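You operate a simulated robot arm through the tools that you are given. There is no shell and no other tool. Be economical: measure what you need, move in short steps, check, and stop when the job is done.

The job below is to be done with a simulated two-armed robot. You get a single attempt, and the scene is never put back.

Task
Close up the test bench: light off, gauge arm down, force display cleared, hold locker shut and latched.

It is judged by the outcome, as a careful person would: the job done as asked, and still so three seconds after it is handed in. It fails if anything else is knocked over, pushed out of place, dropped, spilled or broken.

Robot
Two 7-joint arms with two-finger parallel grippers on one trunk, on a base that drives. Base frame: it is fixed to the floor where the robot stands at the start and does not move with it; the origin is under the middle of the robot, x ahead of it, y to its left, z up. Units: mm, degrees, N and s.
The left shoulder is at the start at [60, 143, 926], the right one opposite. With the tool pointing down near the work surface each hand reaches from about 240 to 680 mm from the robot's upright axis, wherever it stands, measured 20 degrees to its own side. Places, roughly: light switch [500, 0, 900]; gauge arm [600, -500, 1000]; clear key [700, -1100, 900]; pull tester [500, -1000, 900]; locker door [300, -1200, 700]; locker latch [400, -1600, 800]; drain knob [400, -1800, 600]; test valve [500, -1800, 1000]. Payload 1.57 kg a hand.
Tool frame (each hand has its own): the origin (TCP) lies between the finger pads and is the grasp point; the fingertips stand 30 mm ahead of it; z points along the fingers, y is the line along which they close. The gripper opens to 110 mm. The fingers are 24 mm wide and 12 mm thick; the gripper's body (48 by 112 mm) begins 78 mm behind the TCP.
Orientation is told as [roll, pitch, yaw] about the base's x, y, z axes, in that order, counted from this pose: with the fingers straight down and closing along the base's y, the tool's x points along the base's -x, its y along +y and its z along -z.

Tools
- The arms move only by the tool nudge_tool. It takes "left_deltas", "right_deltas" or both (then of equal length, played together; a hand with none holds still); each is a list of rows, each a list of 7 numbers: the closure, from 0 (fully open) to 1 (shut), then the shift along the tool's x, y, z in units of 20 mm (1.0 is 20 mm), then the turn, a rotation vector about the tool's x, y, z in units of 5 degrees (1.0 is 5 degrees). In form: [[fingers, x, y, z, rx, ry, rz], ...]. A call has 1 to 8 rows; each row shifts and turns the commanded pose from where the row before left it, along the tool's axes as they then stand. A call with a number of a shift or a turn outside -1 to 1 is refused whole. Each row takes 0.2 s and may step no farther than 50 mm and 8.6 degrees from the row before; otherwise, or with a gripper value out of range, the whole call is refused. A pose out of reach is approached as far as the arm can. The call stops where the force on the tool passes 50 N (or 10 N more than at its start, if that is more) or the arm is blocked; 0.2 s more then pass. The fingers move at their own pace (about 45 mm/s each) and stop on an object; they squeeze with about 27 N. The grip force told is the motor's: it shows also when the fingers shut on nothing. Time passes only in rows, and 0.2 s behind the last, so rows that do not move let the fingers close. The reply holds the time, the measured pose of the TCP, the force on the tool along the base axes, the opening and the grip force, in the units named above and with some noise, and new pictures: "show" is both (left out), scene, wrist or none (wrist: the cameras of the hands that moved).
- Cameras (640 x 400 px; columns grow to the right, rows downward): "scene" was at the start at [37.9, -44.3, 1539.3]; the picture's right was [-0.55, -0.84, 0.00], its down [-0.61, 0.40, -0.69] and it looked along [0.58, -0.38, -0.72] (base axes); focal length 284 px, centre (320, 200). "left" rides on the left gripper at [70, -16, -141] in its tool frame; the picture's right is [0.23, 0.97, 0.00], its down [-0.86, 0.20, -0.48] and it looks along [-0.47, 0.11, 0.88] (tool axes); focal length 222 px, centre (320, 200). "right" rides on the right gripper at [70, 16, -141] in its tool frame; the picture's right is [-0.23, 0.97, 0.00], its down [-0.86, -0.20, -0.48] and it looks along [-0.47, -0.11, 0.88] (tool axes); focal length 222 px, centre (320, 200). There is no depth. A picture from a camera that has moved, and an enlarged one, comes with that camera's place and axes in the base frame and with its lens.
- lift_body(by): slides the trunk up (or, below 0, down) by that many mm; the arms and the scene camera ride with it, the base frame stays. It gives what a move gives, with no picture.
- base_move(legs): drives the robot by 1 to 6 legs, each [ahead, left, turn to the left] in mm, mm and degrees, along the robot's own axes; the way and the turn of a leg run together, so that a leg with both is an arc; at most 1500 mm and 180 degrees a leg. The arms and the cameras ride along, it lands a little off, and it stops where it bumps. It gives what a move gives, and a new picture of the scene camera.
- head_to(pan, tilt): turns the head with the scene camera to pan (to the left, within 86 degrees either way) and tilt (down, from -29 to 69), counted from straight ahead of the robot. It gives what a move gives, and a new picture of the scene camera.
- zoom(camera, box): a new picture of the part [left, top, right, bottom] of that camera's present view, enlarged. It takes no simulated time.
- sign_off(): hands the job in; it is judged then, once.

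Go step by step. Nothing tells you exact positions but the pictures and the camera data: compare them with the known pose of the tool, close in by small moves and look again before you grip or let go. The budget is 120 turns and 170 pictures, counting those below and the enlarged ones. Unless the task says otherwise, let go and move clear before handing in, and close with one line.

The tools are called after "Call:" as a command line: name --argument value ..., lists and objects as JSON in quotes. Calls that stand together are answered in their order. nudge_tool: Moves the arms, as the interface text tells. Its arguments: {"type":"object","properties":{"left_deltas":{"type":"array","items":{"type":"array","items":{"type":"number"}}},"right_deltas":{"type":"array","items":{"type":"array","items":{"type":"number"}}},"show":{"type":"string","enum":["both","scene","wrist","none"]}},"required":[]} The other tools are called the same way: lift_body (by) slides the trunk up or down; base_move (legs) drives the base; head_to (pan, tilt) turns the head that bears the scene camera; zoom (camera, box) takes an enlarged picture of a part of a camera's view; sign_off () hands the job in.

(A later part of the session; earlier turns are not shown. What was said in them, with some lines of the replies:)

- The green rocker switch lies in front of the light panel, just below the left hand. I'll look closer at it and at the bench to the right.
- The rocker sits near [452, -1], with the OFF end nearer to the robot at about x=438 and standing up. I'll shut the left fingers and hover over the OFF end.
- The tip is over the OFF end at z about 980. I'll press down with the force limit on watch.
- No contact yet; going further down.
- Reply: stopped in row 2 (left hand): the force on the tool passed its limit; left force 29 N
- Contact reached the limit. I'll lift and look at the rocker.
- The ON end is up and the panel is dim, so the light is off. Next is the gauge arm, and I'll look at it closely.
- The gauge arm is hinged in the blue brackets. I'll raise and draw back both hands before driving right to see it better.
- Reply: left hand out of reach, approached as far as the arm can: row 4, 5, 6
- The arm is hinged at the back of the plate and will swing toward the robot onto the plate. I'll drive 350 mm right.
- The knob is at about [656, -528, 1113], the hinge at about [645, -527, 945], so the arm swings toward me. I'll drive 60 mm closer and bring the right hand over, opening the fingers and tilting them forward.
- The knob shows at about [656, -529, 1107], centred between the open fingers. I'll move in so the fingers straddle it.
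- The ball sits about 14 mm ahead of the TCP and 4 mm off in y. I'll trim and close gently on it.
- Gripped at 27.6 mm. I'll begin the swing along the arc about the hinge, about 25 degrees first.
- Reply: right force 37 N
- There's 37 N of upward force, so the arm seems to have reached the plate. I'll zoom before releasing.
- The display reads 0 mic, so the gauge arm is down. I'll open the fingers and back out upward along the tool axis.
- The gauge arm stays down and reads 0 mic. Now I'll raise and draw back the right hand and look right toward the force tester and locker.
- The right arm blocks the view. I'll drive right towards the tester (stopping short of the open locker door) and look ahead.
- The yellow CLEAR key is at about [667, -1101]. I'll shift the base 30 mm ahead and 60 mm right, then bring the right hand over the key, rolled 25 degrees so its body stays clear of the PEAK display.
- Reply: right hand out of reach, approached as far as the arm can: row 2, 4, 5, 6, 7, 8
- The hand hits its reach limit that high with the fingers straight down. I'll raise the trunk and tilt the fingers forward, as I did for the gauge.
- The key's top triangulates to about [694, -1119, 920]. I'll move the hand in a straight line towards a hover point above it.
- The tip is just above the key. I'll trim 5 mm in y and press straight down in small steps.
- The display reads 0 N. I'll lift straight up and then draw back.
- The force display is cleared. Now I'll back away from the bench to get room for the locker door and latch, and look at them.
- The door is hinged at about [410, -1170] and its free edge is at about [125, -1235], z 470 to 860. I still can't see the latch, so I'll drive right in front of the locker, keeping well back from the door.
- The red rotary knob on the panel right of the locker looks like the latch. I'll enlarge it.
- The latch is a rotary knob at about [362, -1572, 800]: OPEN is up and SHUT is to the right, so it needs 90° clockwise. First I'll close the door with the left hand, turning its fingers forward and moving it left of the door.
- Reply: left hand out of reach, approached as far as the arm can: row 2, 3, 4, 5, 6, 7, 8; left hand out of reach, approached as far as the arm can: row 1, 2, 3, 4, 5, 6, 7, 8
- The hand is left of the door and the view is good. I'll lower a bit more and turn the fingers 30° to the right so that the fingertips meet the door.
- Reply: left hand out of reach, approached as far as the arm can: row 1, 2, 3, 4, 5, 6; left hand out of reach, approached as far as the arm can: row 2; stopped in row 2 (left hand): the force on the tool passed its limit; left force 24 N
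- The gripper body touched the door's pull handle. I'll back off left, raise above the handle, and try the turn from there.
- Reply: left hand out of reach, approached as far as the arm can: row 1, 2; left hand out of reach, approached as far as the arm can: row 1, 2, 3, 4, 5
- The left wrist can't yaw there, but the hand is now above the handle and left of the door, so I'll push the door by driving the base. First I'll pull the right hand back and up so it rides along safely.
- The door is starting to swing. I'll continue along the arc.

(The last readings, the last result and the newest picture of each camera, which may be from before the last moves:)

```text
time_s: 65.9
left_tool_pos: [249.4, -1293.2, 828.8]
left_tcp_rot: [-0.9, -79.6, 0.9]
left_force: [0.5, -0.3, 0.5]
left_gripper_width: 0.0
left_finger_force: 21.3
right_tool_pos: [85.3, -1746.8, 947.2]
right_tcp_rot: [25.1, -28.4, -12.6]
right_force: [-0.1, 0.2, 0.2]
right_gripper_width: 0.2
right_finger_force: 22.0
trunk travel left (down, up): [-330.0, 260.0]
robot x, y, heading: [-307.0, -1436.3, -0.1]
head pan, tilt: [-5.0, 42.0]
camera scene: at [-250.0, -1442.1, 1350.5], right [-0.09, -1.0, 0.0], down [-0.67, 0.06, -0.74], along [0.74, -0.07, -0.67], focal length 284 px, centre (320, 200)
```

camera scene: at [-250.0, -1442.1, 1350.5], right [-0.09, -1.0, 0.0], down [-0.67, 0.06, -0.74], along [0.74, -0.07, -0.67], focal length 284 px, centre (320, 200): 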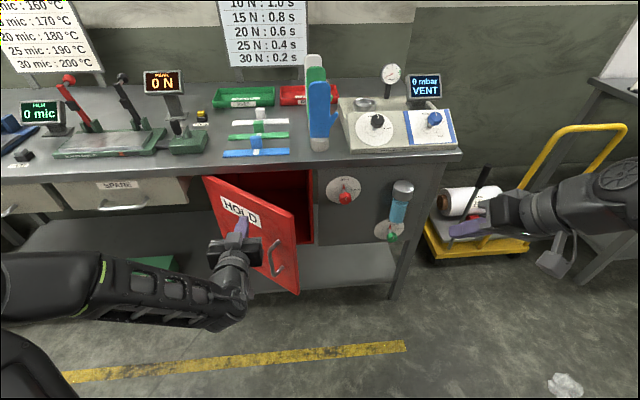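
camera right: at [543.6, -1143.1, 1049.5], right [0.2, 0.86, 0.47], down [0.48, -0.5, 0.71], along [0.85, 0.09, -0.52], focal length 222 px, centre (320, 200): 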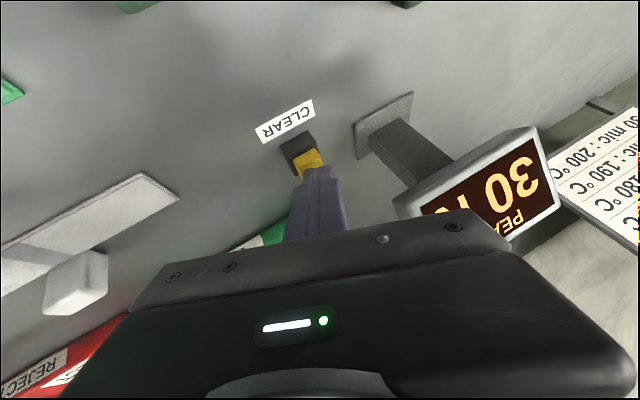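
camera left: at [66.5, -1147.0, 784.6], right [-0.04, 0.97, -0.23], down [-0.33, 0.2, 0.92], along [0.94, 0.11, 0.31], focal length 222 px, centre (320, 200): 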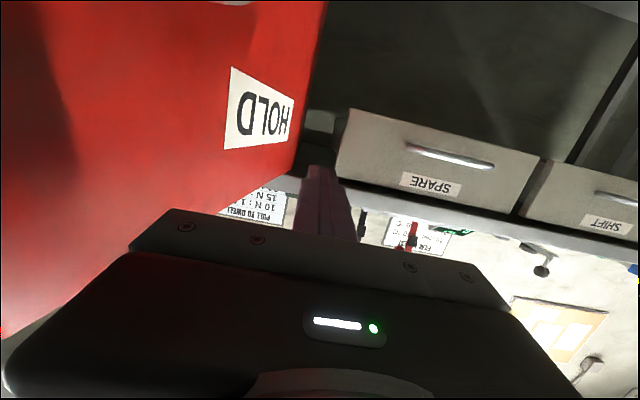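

Call:
base_move --legs '[[38, -38, 0], [50, -22, 0]]'

```text
time_s: 67.4
left_tool_pos: [335.9, -1352.5, 827.8]
left_tcp_rot: [-1.0, -79.8, 0.9]
left_force: [0.4, -0.1, 0.4]
left_gripper_width: 0.0
left_finger_force: 20.8
right_tool_pos: [172.5, -1804.5, 947.6]
right_tcp_rot: [25.2, -28.5, -12.7]
right_force: [-0.2, -0.2, 0.2]
right_gripper_width: 0.0
right_finger_force: 21.3
trunk travel left (down, up): [-330.0, 260.0]
robot x, y, heading: [-215.6, -1491.2, -0.0]
head pan, tilt: [-5.0, 42.0]
camera scene: at [-162.0, -1501.5, 1350.5], right [-0.09, -1.0, 0.0], down [-0.67, 0.06, -0.74], along [0.74, -0.07, -0.67], focal length 284 px, centre (320, 200)
```

scene: 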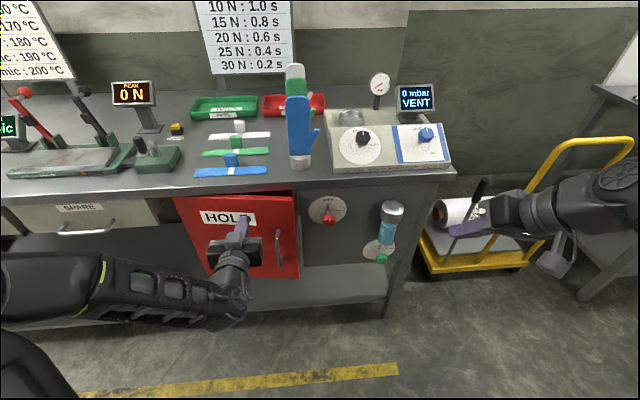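

Nearly shut. I'll finish with small forward base steps.

Call:
base_move --legs '[[18, 0, 0]]'

Call:
zoom --camera "scene" --box '[160, 170, 380, 300]'

```text
time_s: 68.2
left_tool_pos: [353.8, -1350.9, 827.5]
left_tcp_rot: [-0.9, -79.7, 1.0]
left_force: [0.5, 0.1, -0.2]
left_gripper_width: 0.0
left_finger_force: 21.3
right_tool_pos: [191.1, -1806.6, 947.0]
right_tcp_rot: [25.2, -28.4, -12.8]
right_force: [-0.4, -0.4, 0.1]
right_gripper_width: 0.3
right_finger_force: 21.1
trunk travel left (down, up): [-330.0, 260.0]
robot x, y, heading: [-199.6, -1494.1, 0.2]
head pan, tilt: [-5.0, 42.0]
camera scene: at [-143.8, -1501.2, 1350.5], right [-0.09, -1.0, 0.0], down [-0.67, 0.06, -0.74], along [0.74, -0.06, -0.67], focal length 284 px, centre (320, 200)
```

scene: 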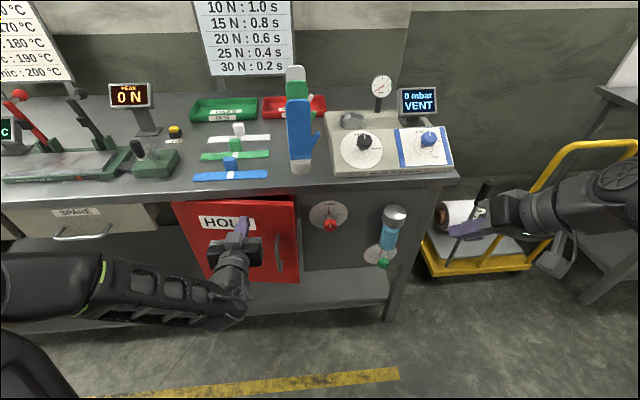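

```text
2.91 times, centred on (270, 235) of scene
camera zoom: at [-143.8, -1501.2, 1350.5], right [-0.09, -1.0, 0.0], down [-0.67, 0.06, -0.74], along [0.74, -0.06, -0.67], focal length 825 px, centre (466, 98)
```

zoom: 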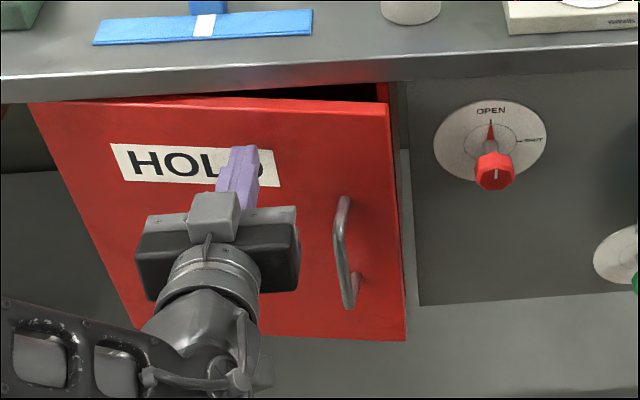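

Call:
base_move --legs '[[15, 0, 0]]'

Call:
zoom --camera "scene" --box '[160, 170, 380, 300]'

```text
time_s: 69.0
left_tool_pos: [368.6, -1351.6, 828.6]
left_tcp_rot: [-1.0, -79.7, 1.0]
left_force: [-0.6, -0.4, 0.0]
left_gripper_width: 0.0
left_finger_force: 21.1
right_tool_pos: [206.2, -1805.9, 947.4]
right_tcp_rot: [25.2, -28.5, -12.8]
right_force: [0.7, 0.4, -0.3]
right_gripper_width: 0.0
right_finger_force: 20.9
trunk travel left (down, up): [-330.0, 260.0]
robot x, y, heading: [-186.1, -1491.3, -0.2]
head pan, tilt: [-5.0, 42.0]
camera scene: at [-129.0, -1501.1, 1350.5], right [-0.09, -1.0, 0.0], down [-0.67, 0.06, -0.74], along [0.74, -0.06, -0.67], focal length 284 px, centre (320, 200)
```

scene: 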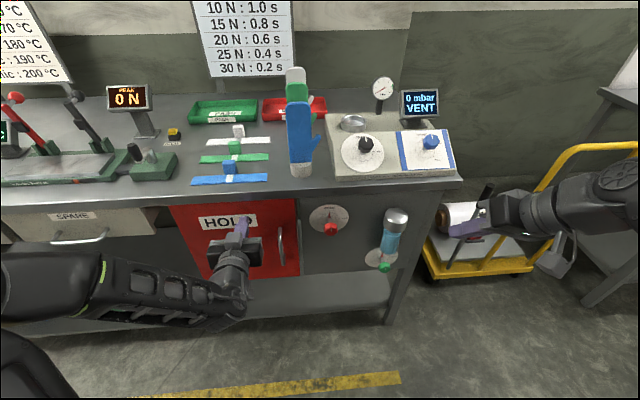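

```text
2.91 times, centred on (270, 235) of scene
camera zoom: at [-129.0, -1501.1, 1350.5], right [-0.09, -1.0, 0.0], down [-0.67, 0.06, -0.74], along [0.74, -0.06, -0.67], focal length 825 px, centre (466, 98)
```

zoom: 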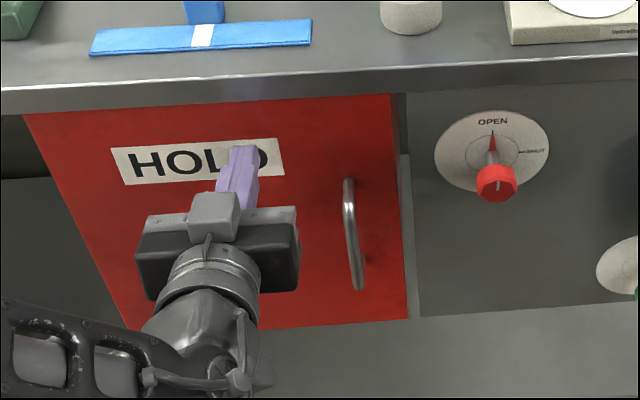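

Call:
base_move --legs '[[6, 0, 0]]'

Call:
zoom --camera "scene" --box '[160, 170, 380, 300]'

```text
time_s: 69.7
left_tool_pos: [375.5, -1352.8, 828.1]
left_tcp_rot: [-1.0, -79.7, 1.0]
left_force: [0.1, -0.7, -0.4]
left_gripper_width: 0.3
left_finger_force: 21.0
right_tool_pos: [212.2, -1806.0, 946.8]
right_tcp_rot: [25.2, -28.4, -12.6]
right_force: [0.1, 0.0, -0.6]
right_gripper_width: 0.0
right_finger_force: 21.3
trunk travel left (down, up): [-330.0, 260.0]
robot x, y, heading: [-177.2, -1491.9, 0.0]
head pan, tilt: [-5.0, 42.0]
camera scene: at [-123.1, -1501.1, 1350.5], right [-0.09, -1.0, 0.0], down [-0.67, 0.06, -0.74], along [0.74, -0.06, -0.67], focal length 284 px, centre (320, 200)
```

scene: 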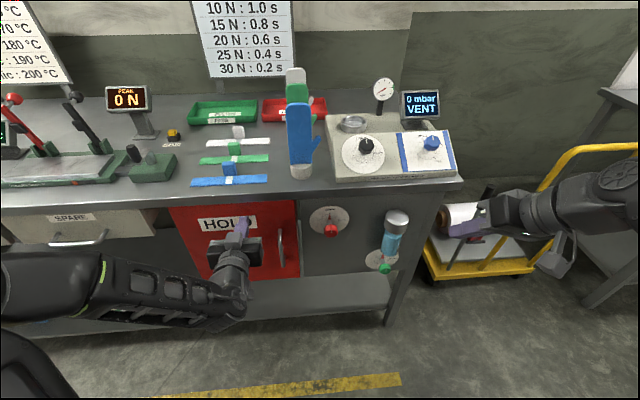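

```text
2.91 times, centred on (270, 235) of scene
camera zoom: at [-123.1, -1501.1, 1350.5], right [-0.09, -1.0, 0.0], down [-0.67, 0.06, -0.74], along [0.74, -0.06, -0.67], focal length 825 px, centre (466, 98)
```

zoom: 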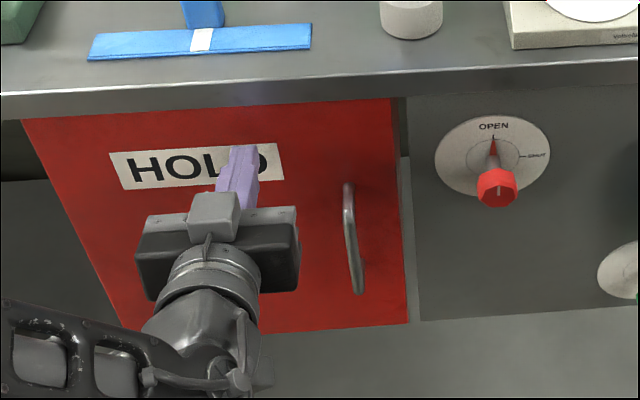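

Call:
base_move --legs '[[6, 0, 0]]'

Call:
zoom --camera "scene" --box '[160, 170, 380, 300]'

```text
time_s: 70.4
left_tool_pos: [381.1, -1351.9, 828.3]
left_tcp_rot: [-1.0, -79.7, 0.9]
left_force: [-0.1, 0.3, -0.8]
left_gripper_width: 0.0
left_finger_force: 21.4
right_tool_pos: [217.6, -1805.3, 948.1]
right_tcp_rot: [25.3, -28.5, -12.7]
right_force: [-0.7, 0.1, 0.1]
right_gripper_width: 0.0
right_finger_force: 21.5
trunk travel left (down, up): [-330.0, 260.0]
robot x, y, heading: [-169.6, -1493.9, -0.0]
head pan, tilt: [-5.0, 42.0]
camera scene: at [-117.1, -1501.1, 1350.5], right [-0.09, -1.0, 0.0], down [-0.67, 0.06, -0.74], along [0.74, -0.06, -0.67], focal length 284 px, centre (320, 200)
```

scene: 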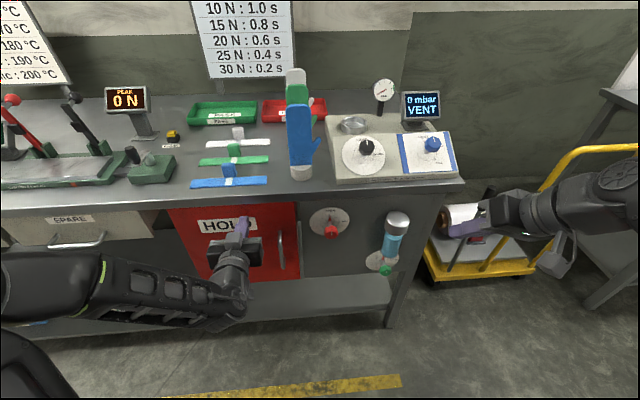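

```text
2.91 times, centred on (270, 235) of scene
camera zoom: at [-117.1, -1501.1, 1350.5], right [-0.09, -1.0, 0.0], down [-0.67, 0.06, -0.74], along [0.74, -0.06, -0.67], focal length 825 px, centre (466, 98)
```

zoom: 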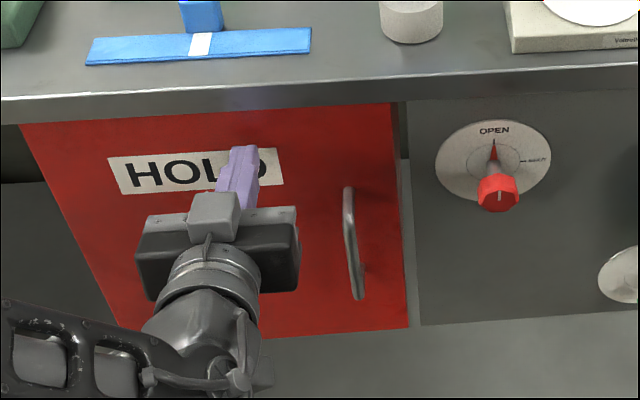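

Call:
base_move --legs '[[7, 0, 0]]'

Call:
zoom --camera "scene" --box '[260, 170, 340, 300]'

```text
time_s: 71.2
left_tool_pos: [387.2, -1351.8, 829.0]
left_tcp_rot: [-1.0, -79.7, 1.1]
left_force: [0.3, 0.5, 0.1]
left_gripper_width: 0.2
left_finger_force: 21.4
right_tool_pos: [225.2, -1805.8, 947.5]
right_tcp_rot: [25.2, -28.5, -12.7]
right_force: [-0.3, -0.8, 0.1]
right_gripper_width: 0.0
right_finger_force: 21.6
trunk travel left (down, up): [-330.0, 260.0]
robot x, y, heading: [-163.0, -1496.1, 0.1]
head pan, tilt: [-5.0, 42.0]
camera scene: at [-110.1, -1501.1, 1350.5], right [-0.09, -1.0, 0.0], down [-0.67, 0.06, -0.74], along [0.74, -0.06, -0.67], focal length 284 px, centre (320, 200)
```

scene: 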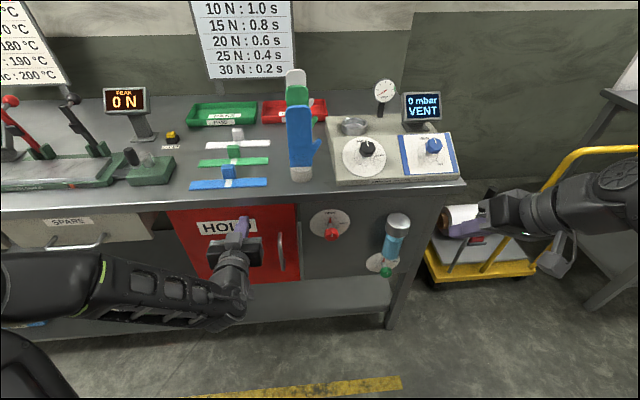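

```text
3.08 times, centred on (300, 235) of scene
camera zoom: at [-110.1, -1501.1, 1350.5], right [-0.09, -1.0, 0.0], down [-0.67, 0.06, -0.74], along [0.74, -0.06, -0.67], focal length 873 px, centre (382, 92)
```

zoom: 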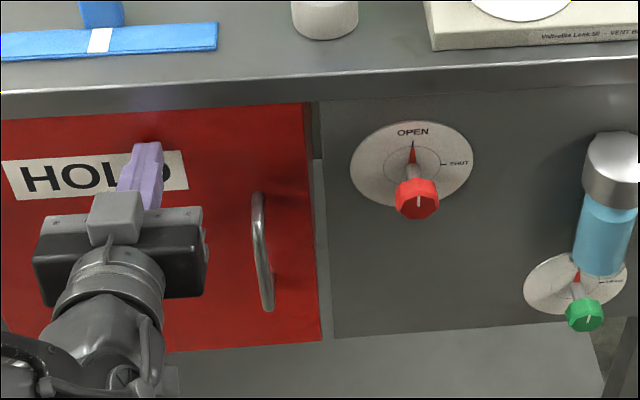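

Call:
base_move --legs '[[8, 0, 0]]'

Call:
zoom --camera "scene" --box '[160, 170, 340, 300]'

Call:
zoom --camera "left" --box '[0, 0, 640, 400]'

```text
time_s: 71.9
left_tool_pos: [392.1, -1351.6, 829.8]
left_tcp_rot: [-1.0, -79.6, 0.9]
left_force: [-38.6, 1.6, 3.4]
left_gripper_width: 0.0
left_finger_force: 21.1
right_tool_pos: [230.7, -1806.0, 950.1]
right_tcp_rot: [25.3, -28.7, -12.6]
right_force: [-0.1, 0.1, -0.5]
right_gripper_width: 0.0
right_finger_force: 21.8
trunk travel left (down, up): [-330.0, 260.0]
robot x, y, heading: [-156.7, -1494.5, -0.1]
head pan, tilt: [-5.0, 42.0]
camera scene: at [-107.2, -1500.9, 1350.7], right [-0.09, -1.0, 0.0], down [-0.66, 0.06, -0.75], along [0.74, -0.06, -0.67], focal length 284 px, centre (320, 200)
```

scene: 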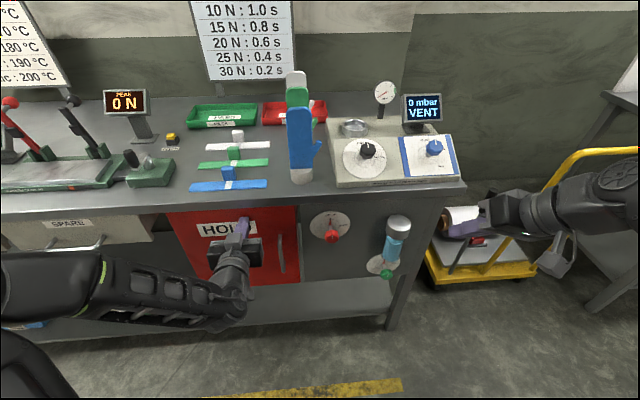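

```text
3.08 times, centred on (250, 235) of scene
camera zoom: at [-107.2, -1500.9, 1350.7], right [-0.09, -1.0, 0.0], down [-0.66, 0.06, -0.75], along [0.74, -0.06, -0.67], focal length 873 px, centre (535, 92)
```

zoom: 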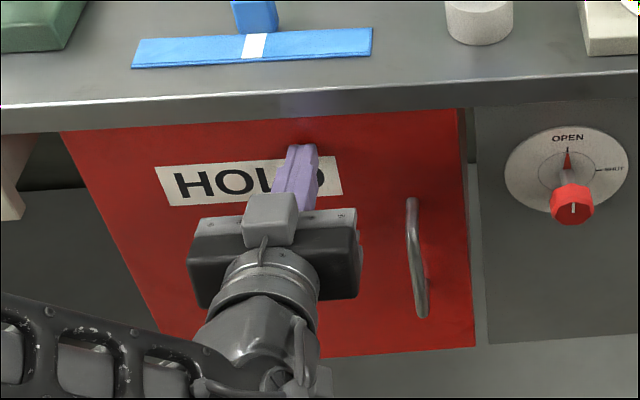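

```text
1.00 times, centred on (320, 200) of left
camera zoom: at [240.8, -1369.1, 785.8], right [-0.04, 0.97, -0.23], down [-0.32, 0.2, 0.93], along [0.95, 0.11, 0.3], focal length 222 px, centre (320, 200)
```

zoom: 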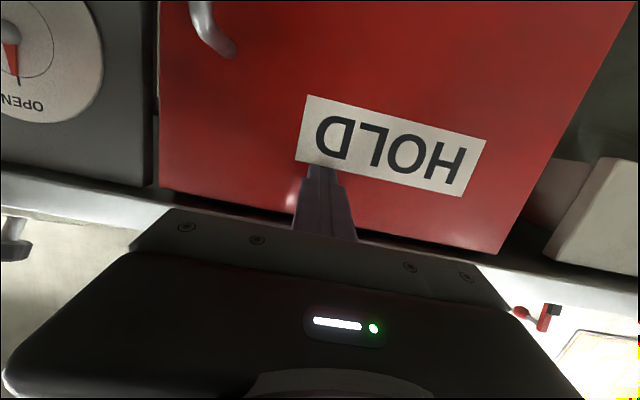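

The door has met its stop (38 N at the fingertip) and looks flush. The left hand will hold it there while I turn the right hand to point forward at the latch knob, pre-twisted 45° for the turn.

Call:
nudge_tool --right_deltas '[[1, 0, 0, 0, 0.522, -0.796, -0.93], [1, 0, 0, 0, 0.522, -0.796, -0.93], [1, 0, 0, 0, 0.522, -0.796, -0.93], [1, 0, 0, 0, 0.522, -0.796, -0.93], [1, 0, 0, 0, 0.522, -0.796, -0.93], [1, 0, 0, 0, 0.522, -0.796, -0.93], [1, 0, 0, 0, 0.522, -0.796, -0.93], [1, 0, 0, 0, 0.522, -0.796, -0.93]]' --show "none"

Call:
nudge_tool --right_deltas '[[1, 0, 0, 0, 0.522, -0.796, -0.93], [0.5, 0, 0, 0, 0.522, -0.796, -0.93], [0.5, 0, 0, 0, 0.522, -0.796, -0.93], [0.5, 0, 0, 0, 0.522, -0.796, -0.93], [0.5, 0, 0, 0, 0.522, -0.796, -0.93]]' --show "both"

```text
time_s: 73.7
left_tool_pos: [391.8, -1352.1, 828.9]
left_tcp_rot: [-1.0, -79.7, 0.9]
left_force: [-28.9, 3.5, 12.9]
left_gripper_width: 0.0
left_finger_force: 21.1
right_tool_pos: [242.7, -1819.4, 967.1]
right_tcp_rot: [-39.2, -58.7, 44.1]
right_force: [-0.9, -1.0, -0.6]
right_gripper_width: 0.0
right_finger_force: 21.2
right hand out of reach, approached as far as the arm can: row 7, 8
trunk travel left (down, up): [-330.0, 260.0]
robot x, y, heading: [-158.8, -1494.9, -0.1]
head pan, tilt: [-5.0, 42.0]
```

```text
time_s: 74.9
left_tool_pos: [392.0, -1353.0, 829.4]
left_tcp_rot: [-0.9, -79.7, 1.0]
left_force: [-29.3, 3.2, 11.9]
left_gripper_width: 0.0
left_finger_force: 21.1
right_tool_pos: [276.6, -1862.4, 1015.7]
right_tcp_rot: [-89.9, -45.3, 90.2]
right_force: [0.2, 0.2, 0.1]
right_gripper_width: 54.8
right_finger_force: 0.0
right hand out of reach, approached as far as the arm can: row 1, 2, 3, 4, 5
trunk travel left (down, up): [-330.0, 260.0]
robot x, y, heading: [-160.1, -1496.9, -0.2]
head pan, tilt: [-5.0, 42.0]
camera scene: at [-107.0, -1500.9, 1350.8], right [-0.09, -1.0, 0.0], down [-0.66, 0.06, -0.75], along [0.74, -0.06, -0.67], focal length 284 px, centre (320, 200)
camera right: at [135.7, -1898.5, 954.2], right [0.0, 0.85, -0.52], down [-0.48, 0.46, 0.75], along [0.88, 0.25, 0.41], focal length 222 px, centre (320, 200)
```

scene: 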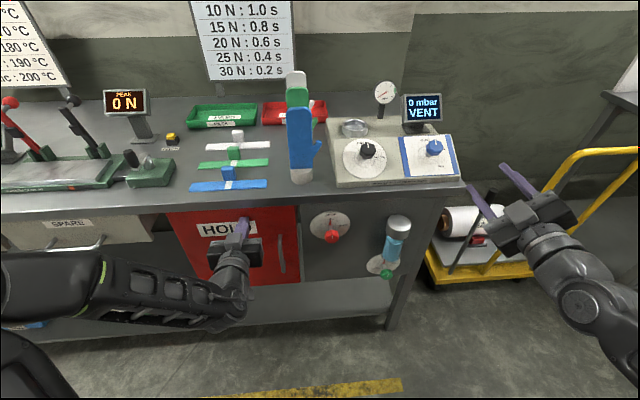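
right: 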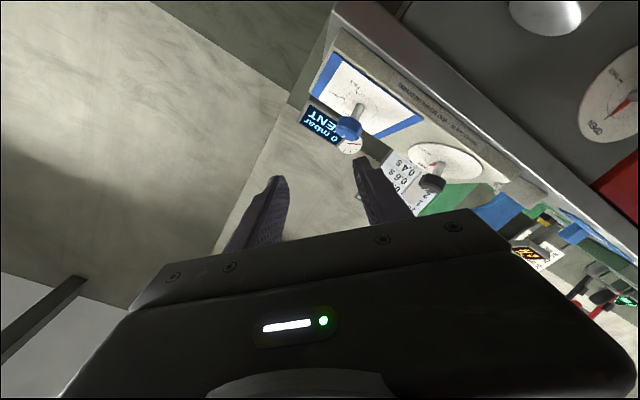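

The orientation is right. I'll move the right hand left and down in front of the bench towards the knob.

Call:
nudge_tool --right_deltas '[[0.5, -0.16, 0.9, 0, 0, 0, 0], [0.5, -0.16, 0.9, 0, 0, 0, 0], [0.5, -0.16, 0.9, 0, 0, 0, 0], [0.5, -0.16, 0.9, 0, 0, 0, 0], [0.5, -0.16, 0.9, 0, 0, 0, 0], [0.5, -0.16, 0.9, 0, 0, 0, 0], [0.5, -0.16, 0.9, 0, 0, 0, 0], [0.5, -0.16, 0.9, 0, 0, 0, 0]]' --show "none"

Call:
nudge_tool --right_deltas '[[0.5, -0.16, 0.9, 0, 0, 0, 0], [0.5, -0.16, 0.9, 0, 0, 0, 0], [0.5, -0.16, 0.9, 0, 0, 0, 0], [0.5, -0.16, 0.9, 0, 0, 0, 0]]' --show "both"

```text
time_s: 76.7
left_tool_pos: [391.7, -1352.5, 829.9]
left_tcp_rot: [-1.0, -79.7, 0.9]
left_force: [-29.0, 3.8, 11.4]
left_gripper_width: 0.0
left_finger_force: 21.2
right_tool_pos: [349.7, -1800.6, 984.9]
right_tcp_rot: [-89.8, -45.3, 90.0]
right_force: [-0.6, 0.0, 0.3]
right_gripper_width: 55.1
right_finger_force: 0.1
right hand out of reach, approached as far as the arm can: row 1, 2, 3, 4, 5, 6, 7, 8
trunk travel left (down, up): [-330.0, 260.0]
robot x, y, heading: [-159.1, -1494.3, -0.1]
head pan, tilt: [-5.0, 42.0]
```

```text
time_s: 77.7
left_tool_pos: [391.5, -1351.2, 830.0]
left_tcp_rot: [-1.0, -79.7, 1.0]
left_force: [-30.0, 4.5, 10.5]
left_gripper_width: 0.2
left_finger_force: 21.7
right_tool_pos: [378.8, -1754.1, 954.6]
right_tcp_rot: [-89.8, -45.4, 90.0]
right_force: [-0.2, -0.2, 0.6]
right_gripper_width: 54.6
right_finger_force: 0.0
right hand out of reach, approached as far as the arm can: row 1, 2, 3, 4
trunk travel left (down, up): [-330.0, 260.0]
robot x, y, heading: [-156.7, -1493.7, -0.0]
head pan, tilt: [-5.0, 42.0]
camera scene: at [-107.0, -1500.9, 1350.8], right [-0.09, -1.0, 0.0], down [-0.66, 0.06, -0.75], along [0.74, -0.06, -0.67], focal length 284 px, centre (320, 200)
camera right: at [237.3, -1790.4, 894.2], right [0.0, 0.85, -0.52], down [-0.48, 0.46, 0.75], along [0.88, 0.25, 0.41], focal length 222 px, centre (320, 200)
```

scene: 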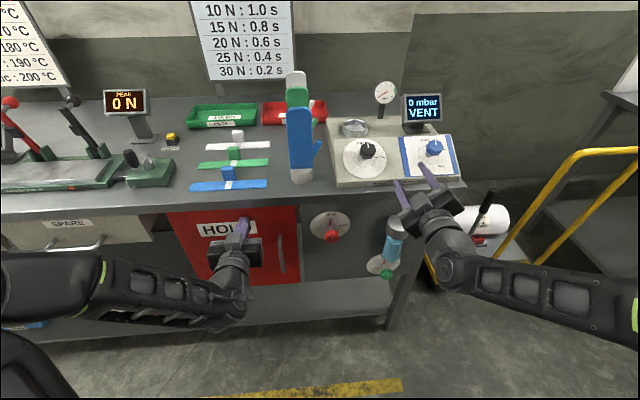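
right: 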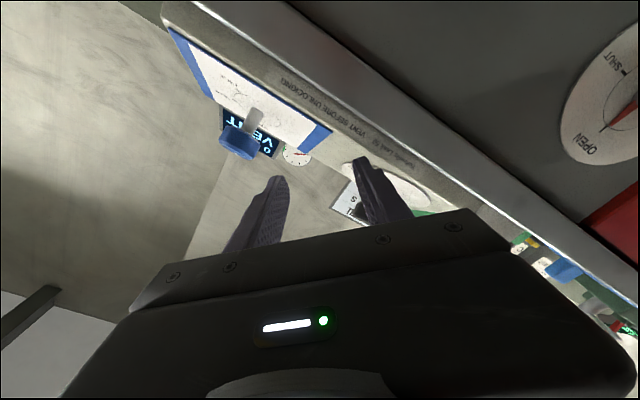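

The right arm can't fold that close, so I'll back the base 150 mm for room. The door should stay where it is, and I'll check that.

Call:
base_move --legs '[[-150, 0, 0]]'

Call:
nudge_tool --right_deltas '[[0.5, 0, 0, 0, 0, 0, 0]]' --show "none"

```text
time_s: 79.1
left_tool_pos: [240.8, -1351.6, 826.7]
left_tcp_rot: [-1.0, -79.7, 0.7]
left_force: [-0.6, 1.2, 0.2]
left_gripper_width: 0.0
left_finger_force: 21.7
right_tool_pos: [228.9, -1754.9, 953.5]
right_tcp_rot: [-89.6, -45.4, 89.9]
right_force: [-0.4, -0.7, 0.9]
right_gripper_width: 55.2
right_finger_force: 0.2
trunk travel left (down, up): [-330.0, 260.0]
robot x, y, heading: [-313.7, -1495.5, -0.1]
head pan, tilt: [-5.0, 42.0]
camera scene: at [-255.8, -1501.1, 1350.6], right [-0.09, -1.0, 0.0], down [-0.67, 0.06, -0.74], along [0.74, -0.07, -0.67], focal length 284 px, centre (320, 200)
```

scene: 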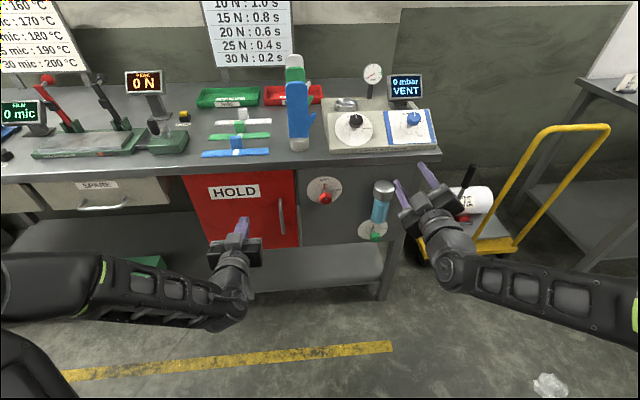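

```text
time_s: 79.5
left_tool_pos: [242.2, -1353.5, 827.3]
left_tcp_rot: [-1.0, -79.5, 0.8]
left_force: [-0.8, -0.4, -0.2]
left_gripper_width: 0.0
left_finger_force: 20.8
right_tool_pos: [228.9, -1754.9, 953.4]
right_tcp_rot: [-89.7, -45.4, 89.8]
right_force: [-0.2, -0.4, -0.6]
right_gripper_width: 55.3
right_finger_force: 0.1
trunk travel left (down, up): [-330.0, 260.0]
robot x, y, heading: [-311.1, -1495.6, 0.2]
head pan, tilt: [-5.0, 42.0]
```

The door stays shut. I'll bring the commanded pose forward into the reachable zone and check where the hand lands.

Call:
nudge_tool --right_deltas '[[0.5, 0, 0, 1, 0, 0, 0], [0.5, 0, 0, 1, 0, 0, 0], [0.5, 0, 0, 1, 0, 0, 0], [0.5, 0, 0, 1, 0, 0, 0], [0.5, 0, 0, 1, 0, 0, 0], [0.5, 0, 0, 1, 0, 0, 0]]' --show "none"

```text
time_s: 80.9
left_tool_pos: [241.9, -1351.1, 827.6]
left_tcp_rot: [-1.1, -79.6, 0.9]
left_force: [0.6, -0.8, 1.0]
left_gripper_width: 0.1
left_finger_force: 20.9
right_tool_pos: [348.6, -1752.9, 952.4]
right_tcp_rot: [-89.6, -45.4, 89.8]
right_force: [-0.2, -0.9, -0.3]
right_gripper_width: 54.9
right_finger_force: 0.1
trunk travel left (down, up): [-330.0, 260.0]
robot x, y, heading: [-305.6, -1492.3, -0.0]
head pan, tilt: [-5.0, 42.0]
```

The command is in sync again. I'll back off slightly, then move left and down to hover in front of the knob.

Call:
nudge_tool --right_deltas '[[0.5, 0, 0, -1, 0, 0, 0], [0.5, 0, 0.5, -1, 0, 0, 0], [0.5, 0, 1, -0.5, 0, 0, 0], [0.5, 0, 1, 0, 0, 0, 0], [0.5, 0, 1, 0, 0, 0, 0], [0.5, 0, 1, 0, 0, 0, 0], [0.5, 0, 1, 0, 0, 0, 0], [0.5, 0, 1, 0, 0, 0, 0]]' --show "none"

Call:
nudge_tool --right_deltas '[[0.5, -0.1, 1, 0, 0, 0, 0], [0.5, -0.1, 1, 0, 0, 0, 0], [0.5, -0.1, 1, 0, 0, 0, 0], [0.5, -0.1, 1, 0, 0, 0, 0], [0.5, -0.1, 1, 0, 0, 0, 0], [0.5, 0, 0.8, 0, 0, 0, 0]]' --show "both"

```text
time_s: 82.7
left_tool_pos: [242.7, -1353.3, 827.4]
left_tcp_rot: [-1.0, -79.5, 0.8]
left_force: [-0.2, 0.0, 0.0]
left_gripper_width: 0.1
left_finger_force: 21.5
right_tool_pos: [297.7, -1660.8, 860.7]
right_tcp_rot: [-89.6, -45.4, 89.8]
right_force: [0.4, 0.3, -0.5]
right_gripper_width: 55.2
right_finger_force: 0.0
trunk travel left (down, up): [-330.0, 260.0]
robot x, y, heading: [-312.1, -1496.9, -0.1]
head pan, tilt: [-5.0, 42.0]
```

```text
time_s: 84.1
left_tool_pos: [241.1, -1353.0, 826.9]
left_tcp_rot: [-1.1, -79.5, 0.8]
left_force: [-0.1, 0.7, -0.3]
left_gripper_width: 0.0
left_finger_force: 20.8
right_tool_pos: [297.3, -1571.9, 787.8]
right_tcp_rot: [-89.6, -45.4, 89.9]
right_force: [0.4, 0.6, -0.4]
right_gripper_width: 55.0
right_finger_force: 0.1
trunk travel left (down, up): [-330.0, 260.0]
robot x, y, heading: [-309.3, -1494.7, 0.1]
head pan, tilt: [-5.0, 42.0]
camera scene: at [-255.4, -1500.6, 1350.6], right [-0.09, -1.0, 0.0], down [-0.67, 0.06, -0.74], along [0.74, -0.07, -0.67], focal length 284 px, centre (320, 200)
camera right: at [156.1, -1608.2, 726.5], right [0.0, 0.85, -0.52], down [-0.48, 0.46, 0.75], along [0.88, 0.25, 0.4], focal length 222 px, centre (320, 200)
```

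scene: 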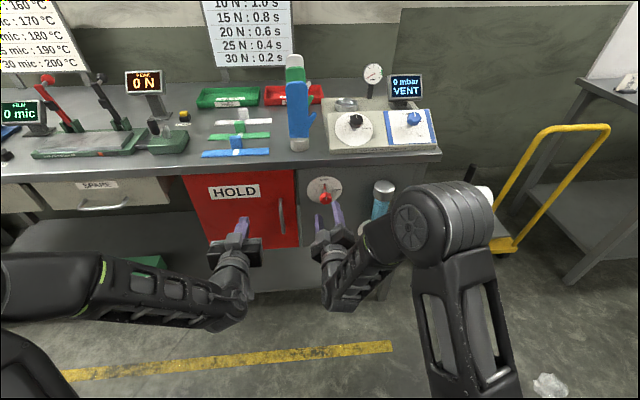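
right: 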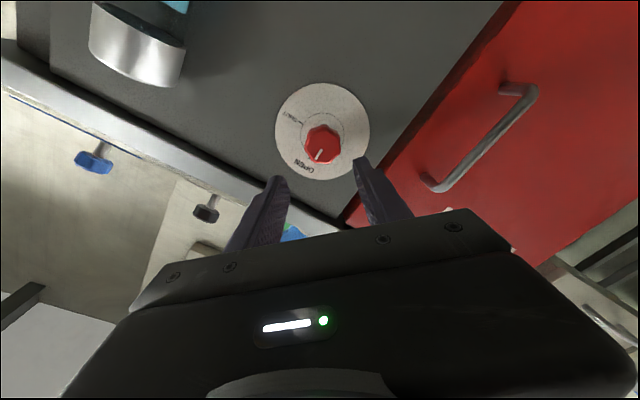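

Call:
zoom --camera "right" --box '[250, 60, 410, 220]'

Call:
zoom --camera "scene" --box '[280, 160, 370, 260]'

```text
2.50 times, centred on (330, 140) of right
camera zoom: at [156.1, -1608.2, 726.5], right [0.0, 0.85, -0.52], down [-0.48, 0.46, 0.75], along [0.88, 0.25, 0.4], focal length 555 px, centre (295, 350)
```

zoom: 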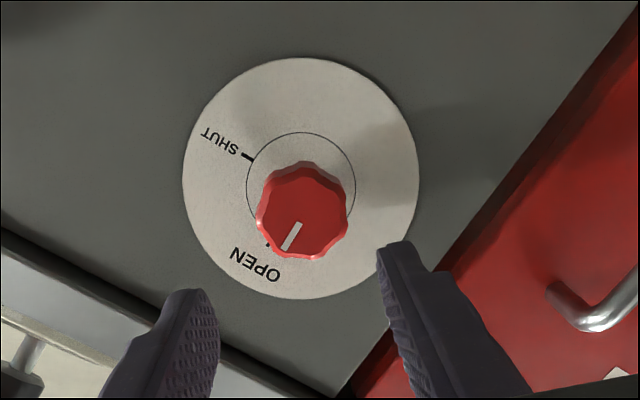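

```text
4.00 times, centred on (325, 210) of scene
camera zoom: at [-255.4, -1500.6, 1350.6], right [-0.09, -1.0, 0.0], down [-0.67, 0.06, -0.74], along [0.74, -0.07, -0.67], focal length 1135 px, centre (300, 160)
```

zoom: 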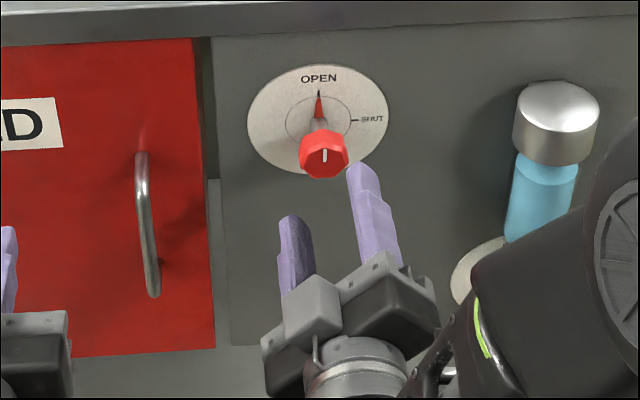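

The knob's front face is at about [379, -1574, 778]. I'll trim sideways, then advance to put the pads around it.

Call:
nudge_tool --right_deltas '[[0.45, 0.4, 0.25, 0, 0, 0, 0], [0.45, 0, 0, 1, 0, 0, 0], [0.45, 0, 0, 1, 0, 0, 0], [0.45, 0, 0, 0.4, 0, 0, 0]]' --show "wrist"

Call:
zoom --camera "scene" --box '[280, 160, 370, 260]'

```text
time_s: 85.1
left_tool_pos: [242.3, -1352.8, 828.3]
left_tcp_rot: [-0.9, -79.5, 0.8]
left_force: [0.0, -0.2, -0.2]
left_gripper_width: 0.3
left_finger_force: 21.9
right_tool_pos: [346.0, -1575.1, 777.8]
right_tcp_rot: [-89.6, -45.3, 89.9]
right_force: [-0.8, 0.7, 0.3]
right_gripper_width: 60.5
right_finger_force: 0.1
trunk travel left (down, up): [-330.0, 260.0]
robot x, y, heading: [-312.5, -1496.4, 0.0]
head pan, tilt: [-5.0, 42.0]
camera right: at [203.8, -1611.2, 717.4], right [0.0, 0.85, -0.52], down [-0.48, 0.46, 0.75], along [0.88, 0.25, 0.4], focal length 222 px, centre (320, 200)
```

right: 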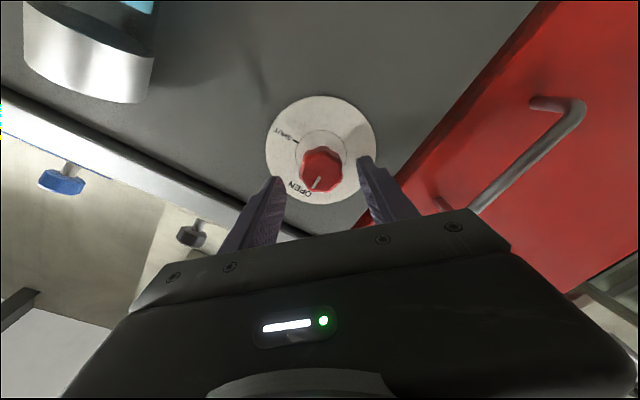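

```text
4.00 times, centred on (325, 210) of scene
camera zoom: at [-255.2, -1501.0, 1350.6], right [-0.09, -1.0, 0.0], down [-0.67, 0.06, -0.74], along [0.74, -0.07, -0.67], focal length 1135 px, centre (300, 160)
```

zoom: 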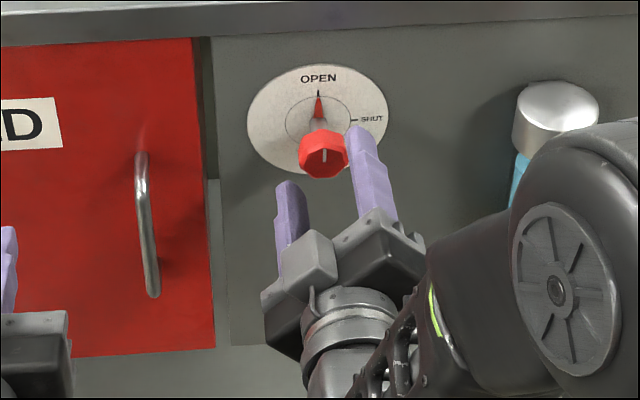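

Centred. I'll advance another 28 mm and close on the knob.

Call:
nudge_tool --right_deltas '[[0.45, 0.15, 0, 0.7, 0, 0, 0], [0.45, 0, 0, 0.7, 0, 0, 0], [1, 0, 0, 0, 0, 0, 0], [1, 0, 0, 0, 0, 0, 0], [1, 0, 0, 0, 0, 0, 0], [1, 0, 0, 0, 0, 0, 0]]' --show "wrist"

Call:
zoom --camera "scene" --box '[280, 160, 370, 260]'

```text
time_s: 86.5
left_tool_pos: [243.2, -1351.8, 827.2]
left_tcp_rot: [-1.1, -79.4, 0.9]
left_force: [0.0, -0.3, -0.2]
left_gripper_width: 0.1
left_finger_force: 21.3
right_tool_pos: [374.5, -1574.5, 776.2]
right_tcp_rot: [-89.3, -45.3, 89.8]
right_force: [1.1, 5.2, -6.9]
right_gripper_width: 37.7
right_finger_force: 38.0
trunk travel left (down, up): [-330.0, 260.0]
robot x, y, heading: [-310.3, -1493.9, 0.2]
head pan, tilt: [-5.0, 42.0]
camera right: at [232.4, -1611.7, 715.1], right [-0.01, 0.85, -0.52], down [-0.47, 0.46, 0.75], along [0.88, 0.25, 0.4], focal length 222 px, centre (320, 200)
```

right: 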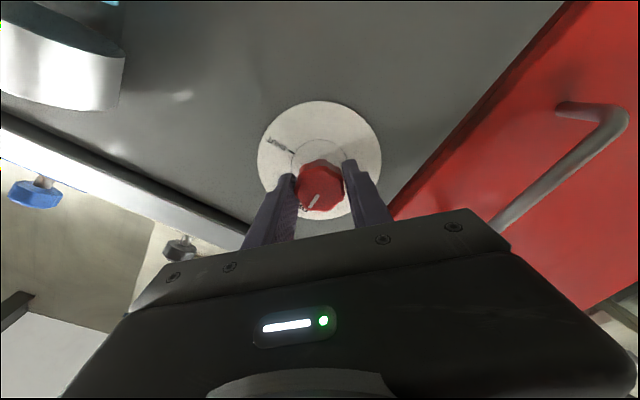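

```text
4.00 times, centred on (325, 210) of scene
camera zoom: at [-254.5, -1500.5, 1350.5], right [-0.09, -1.0, 0.0], down [-0.67, 0.06, -0.74], along [0.74, -0.07, -0.67], focal length 1135 px, centre (300, 160)
```

zoom: 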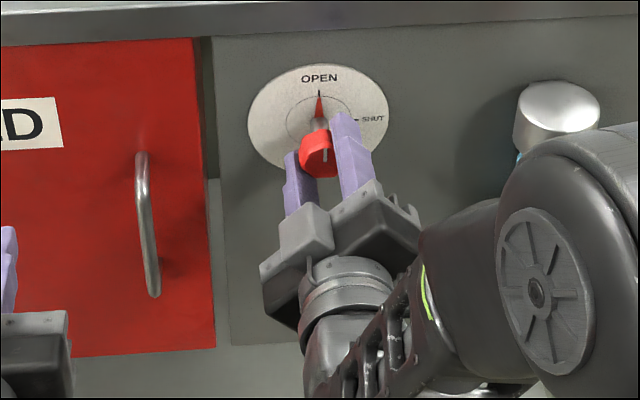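

Gripped. I'll turn clockwise 40° and check.

Call:
nudge_tool --right_deltas '[[1, 0, 0, 0, 0, 0, 1], [1, 0, 0, 0, 0, 0, 1], [1, 0, 0, 0, 0, 0, 1], [1, 0, 0, 0, 0, 0, 1], [1, 0, 0, 0, 0, 0, 1], [1, 0, 0, 0, 0, 0, 1], [1, 0, 0, 0, 0, 0, 1], [1, 0, 0, 0, 0, 0, 1]]' --show "none"

Call:
zoom --camera "scene" --box '[280, 160, 370, 260]'

```text
time_s: 88.3
left_tool_pos: [241.7, -1351.7, 827.7]
left_tcp_rot: [-1.2, -79.6, 1.0]
left_force: [0.5, -0.4, 0.1]
left_gripper_width: 0.0
left_finger_force: 21.4
right_tool_pos: [373.6, -1575.0, 776.0]
right_tcp_rot: [-85.3, -85.4, 85.4]
right_force: [1.1, 8.5, -7.6]
right_gripper_width: 37.4
right_finger_force: 43.6
trunk travel left (down, up): [-330.0, 260.0]
robot x, y, heading: [-310.3, -1492.5, -0.1]
head pan, tilt: [-5.0, 42.0]
```

```text
4.00 times, centred on (325, 210) of scene
camera zoom: at [-254.7, -1500.3, 1350.5], right [-0.09, -1.0, 0.0], down [-0.67, 0.06, -0.74], along [0.74, -0.07, -0.67], focal length 1135 px, centre (300, 160)
```

zoom: 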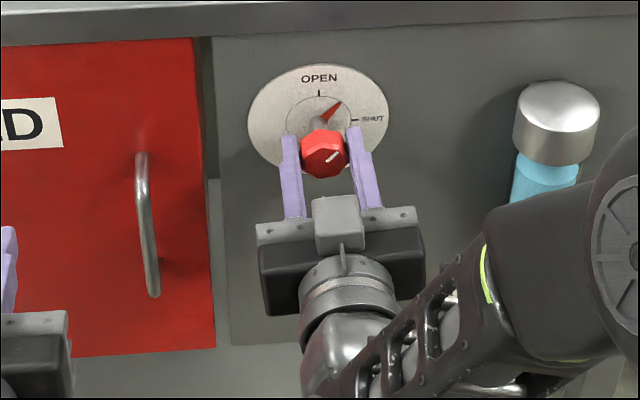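

The pointer has moved with the knob to about 40°. I'll turn the remaining 50°.

Call:
nudge_tool --right_deltas '[[1, 0, 0, 0, 0, 0, 1], [1, 0, 0, 0, 0, 0, 1], [1, 0, 0, 0, 0, 0, 1], [1, 0, 0, 0, 0, 0, 1], [1, 0, 0, 0, 0, 0, 1], [1, 0, 0, 0, 0, 0, 1], [1, 0, 0, 0, 0, 0, 1], [1, 0, 0, 0, 0, 0, 1]]' --show "none"

Call:
nudge_tool --right_deltas '[[1, 0, 0, 0, 0, 0, 1], [1, 0, 0, 0, 0, 0, 1], [1, 0, 0, 0, 0, 0, 0]]' --show "none"

Call:
zoom --camera "scene" --box '[280, 160, 370, 260]'

```text
time_s: 90.1
left_tool_pos: [242.4, -1353.0, 827.0]
left_tcp_rot: [-1.2, -79.5, 1.0]
left_force: [0.2, -0.8, 0.4]
left_gripper_width: 0.0
left_finger_force: 21.8
right_tool_pos: [373.6, -1575.1, 775.1]
right_tcp_rot: [89.4, -54.6, -89.5]
right_force: [3.0, 8.3, -5.3]
right_gripper_width: 37.5
right_finger_force: 43.3
trunk travel left (down, up): [-330.0, 260.0]
robot x, y, heading: [-304.8, -1491.5, -0.4]
head pan, tilt: [-5.0, 42.0]
```

```text
time_s: 90.9
left_tool_pos: [241.2, -1352.0, 827.1]
left_tcp_rot: [-1.2, -79.5, 1.0]
left_force: [0.4, 0.0, 0.3]
left_gripper_width: 0.0
left_finger_force: 21.3
right_tool_pos: [374.0, -1575.7, 775.2]
right_tcp_rot: [89.5, -44.6, -89.5]
right_force: [2.9, 11.4, -7.0]
right_gripper_width: 37.2
right_finger_force: 43.5
trunk travel left (down, up): [-330.0, 260.0]
robot x, y, heading: [-310.3, -1494.6, -0.1]
head pan, tilt: [-5.0, 42.0]
```

```text
4.00 times, centred on (325, 210) of scene
camera zoom: at [-254.4, -1500.1, 1350.5], right [-0.09, -1.0, 0.0], down [-0.67, 0.06, -0.74], along [0.74, -0.07, -0.67], focal length 1135 px, centre (300, 160)
```

zoom: 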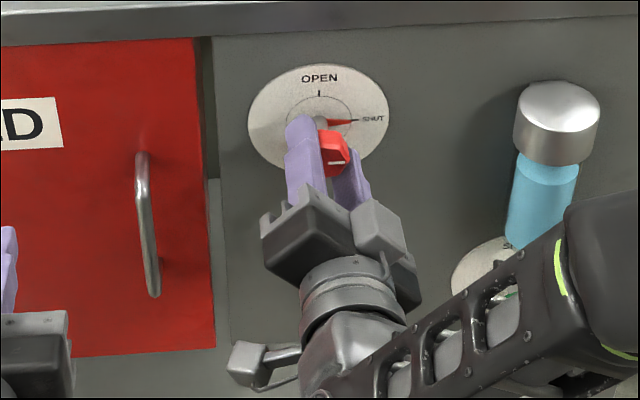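

The pointer is at SHUT. I'll open the fingers and back straight off.

Call:
nudge_tool --right_deltas '[[0.45, 0, 0, 0, 0, 0, 0], [0.45, 0, 0, 0, 0, 0, 0], [0.45, 0, 0, 0, 0, 0, 0], [0.45, 0, 0, -1, 0, 0, 0], [0.45, 0, 0, -1, 0, 0, 0], [0.45, 0, 0, -1, 0, 0, 0], [0.45, 0, 0, -1, 0, 0, 0]]' --show "none"

Call:
zoom --camera "scene" --box '[300, 165, 350, 215]'

```text
time_s: 92.5
left_tool_pos: [242.0, -1352.6, 826.7]
left_tcp_rot: [-1.0, -79.4, 0.8]
left_force: [-0.4, -0.3, -0.2]
left_gripper_width: 0.4
left_finger_force: 21.5
right_tool_pos: [294.4, -1578.5, 775.3]
right_tcp_rot: [89.7, -44.6, -89.7]
right_force: [0.6, -0.1, 0.3]
right_gripper_width: 60.6
right_finger_force: 0.1
trunk travel left (down, up): [-330.0, 260.0]
robot x, y, heading: [-312.8, -1492.0, -0.2]
head pan, tilt: [-5.0, 42.0]
```

```text
8.00 times, centred on (325, 190) of scene
camera zoom: at [-255.4, -1500.9, 1350.6], right [-0.09, -1.0, 0.0], down [-0.67, 0.06, -0.74], along [0.74, -0.07, -0.67], focal length 2269 px, centre (280, 280)
```

zoom: 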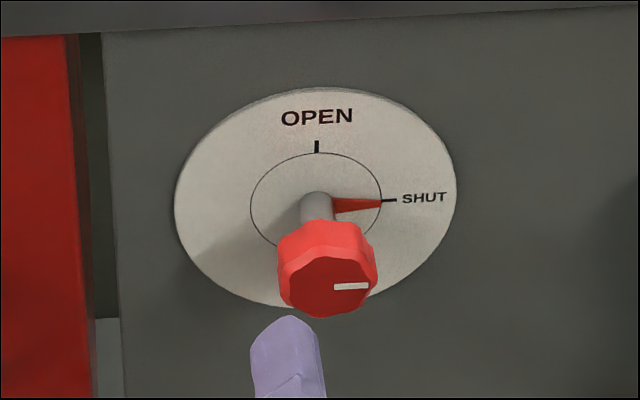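

The latch is at SHUT. I'll back away and do a last overall check, including the light and gauge.

Call:
base_move --legs '[[-150, 0, 0]]'

Call:
head_to --pan 35 --tilt 25

Call:
zoom --camera "scene" --box '[160, 100, 480, 300]'

```text
time_s: 93.8
left_tool_pos: [95.5, -1351.5, 827.3]
left_tcp_rot: [-1.0, -79.5, 0.9]
left_force: [0.1, -0.1, -0.5]
left_gripper_width: 0.1
left_finger_force: 21.6
right_tool_pos: [147.4, -1577.1, 777.0]
right_tcp_rot: [89.5, -44.6, -89.6]
right_force: [0.3, 0.2, -0.2]
right_gripper_width: 60.5
right_finger_force: 0.0
trunk travel left (down, up): [-330.0, 260.0]
robot x, y, heading: [-455.3, -1497.6, -0.2]
head pan, tilt: [-5.0, 42.0]
camera scene: at [-402.2, -1500.9, 1350.6], right [-0.09, -1.0, 0.0], down [-0.67, 0.06, -0.74], along [0.74, -0.07, -0.67], focal length 284 px, centre (320, 200)
```

scene: 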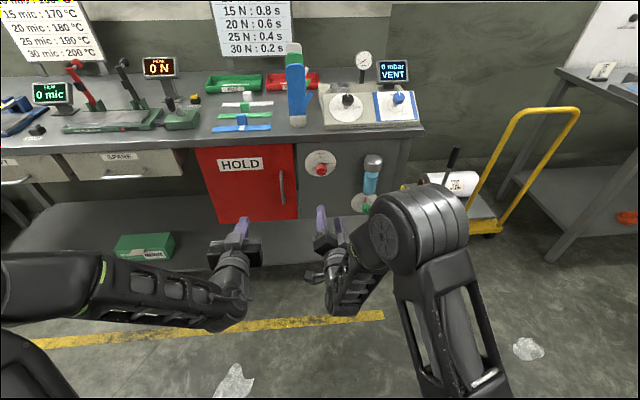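

```text
time_s: 94.9
left_tool_pos: [95.6, -1352.3, 828.0]
left_tcp_rot: [-1.0, -79.5, 0.7]
left_force: [-0.2, -0.4, -0.6]
left_gripper_width: 0.0
left_finger_force: 21.5
right_tool_pos: [147.6, -1576.5, 777.3]
right_tcp_rot: [89.6, -44.6, -89.5]
right_force: [0.2, 0.1, 0.6]
right_gripper_width: 60.4
right_finger_force: 0.1
trunk travel left (down, up): [-330.0, 260.0]
robot x, y, heading: [-456.9, -1495.5, 0.2]
head pan, tilt: [35.0, 25.0]
camera scene: at [-409.6, -1440.8, 1376.8], right [0.57, -0.82, 0.0], down [-0.35, -0.24, -0.91], along [0.74, 0.52, -0.42], focal length 284 px, centre (320, 200)
```

scene: 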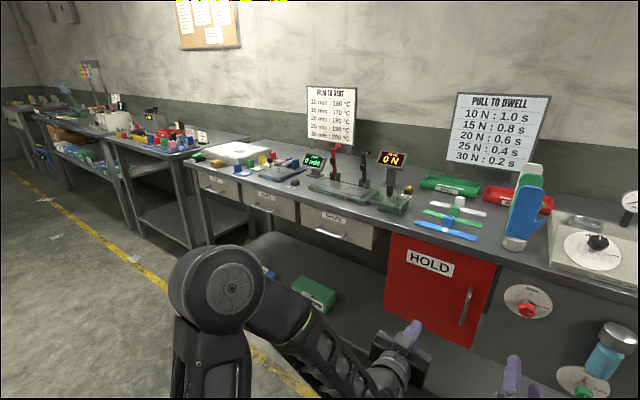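

```text
2.00 times, centred on (320, 200) of scene
camera zoom: at [-409.6, -1440.8, 1376.8], right [0.57, -0.82, 0.0], down [-0.35, -0.24, -0.91], along [0.74, 0.52, -0.42], focal length 567 px, centre (320, 200)
```

zoom: 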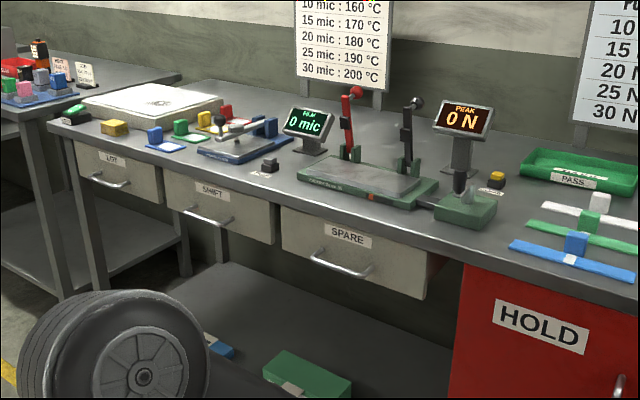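

The light is off, the gauge arm is down (0 mic), the force display shows 0 N and the locker is shut and latched. Both hands are clear, so I'm handing in.

Call:
sign_off

```text
The job is handed in.
```

The test bench is closed up: the light is off, the gauge arm is down (0 mic), the force display is cleared (0 N), and the hold locker is shut with its latch at SHUT.
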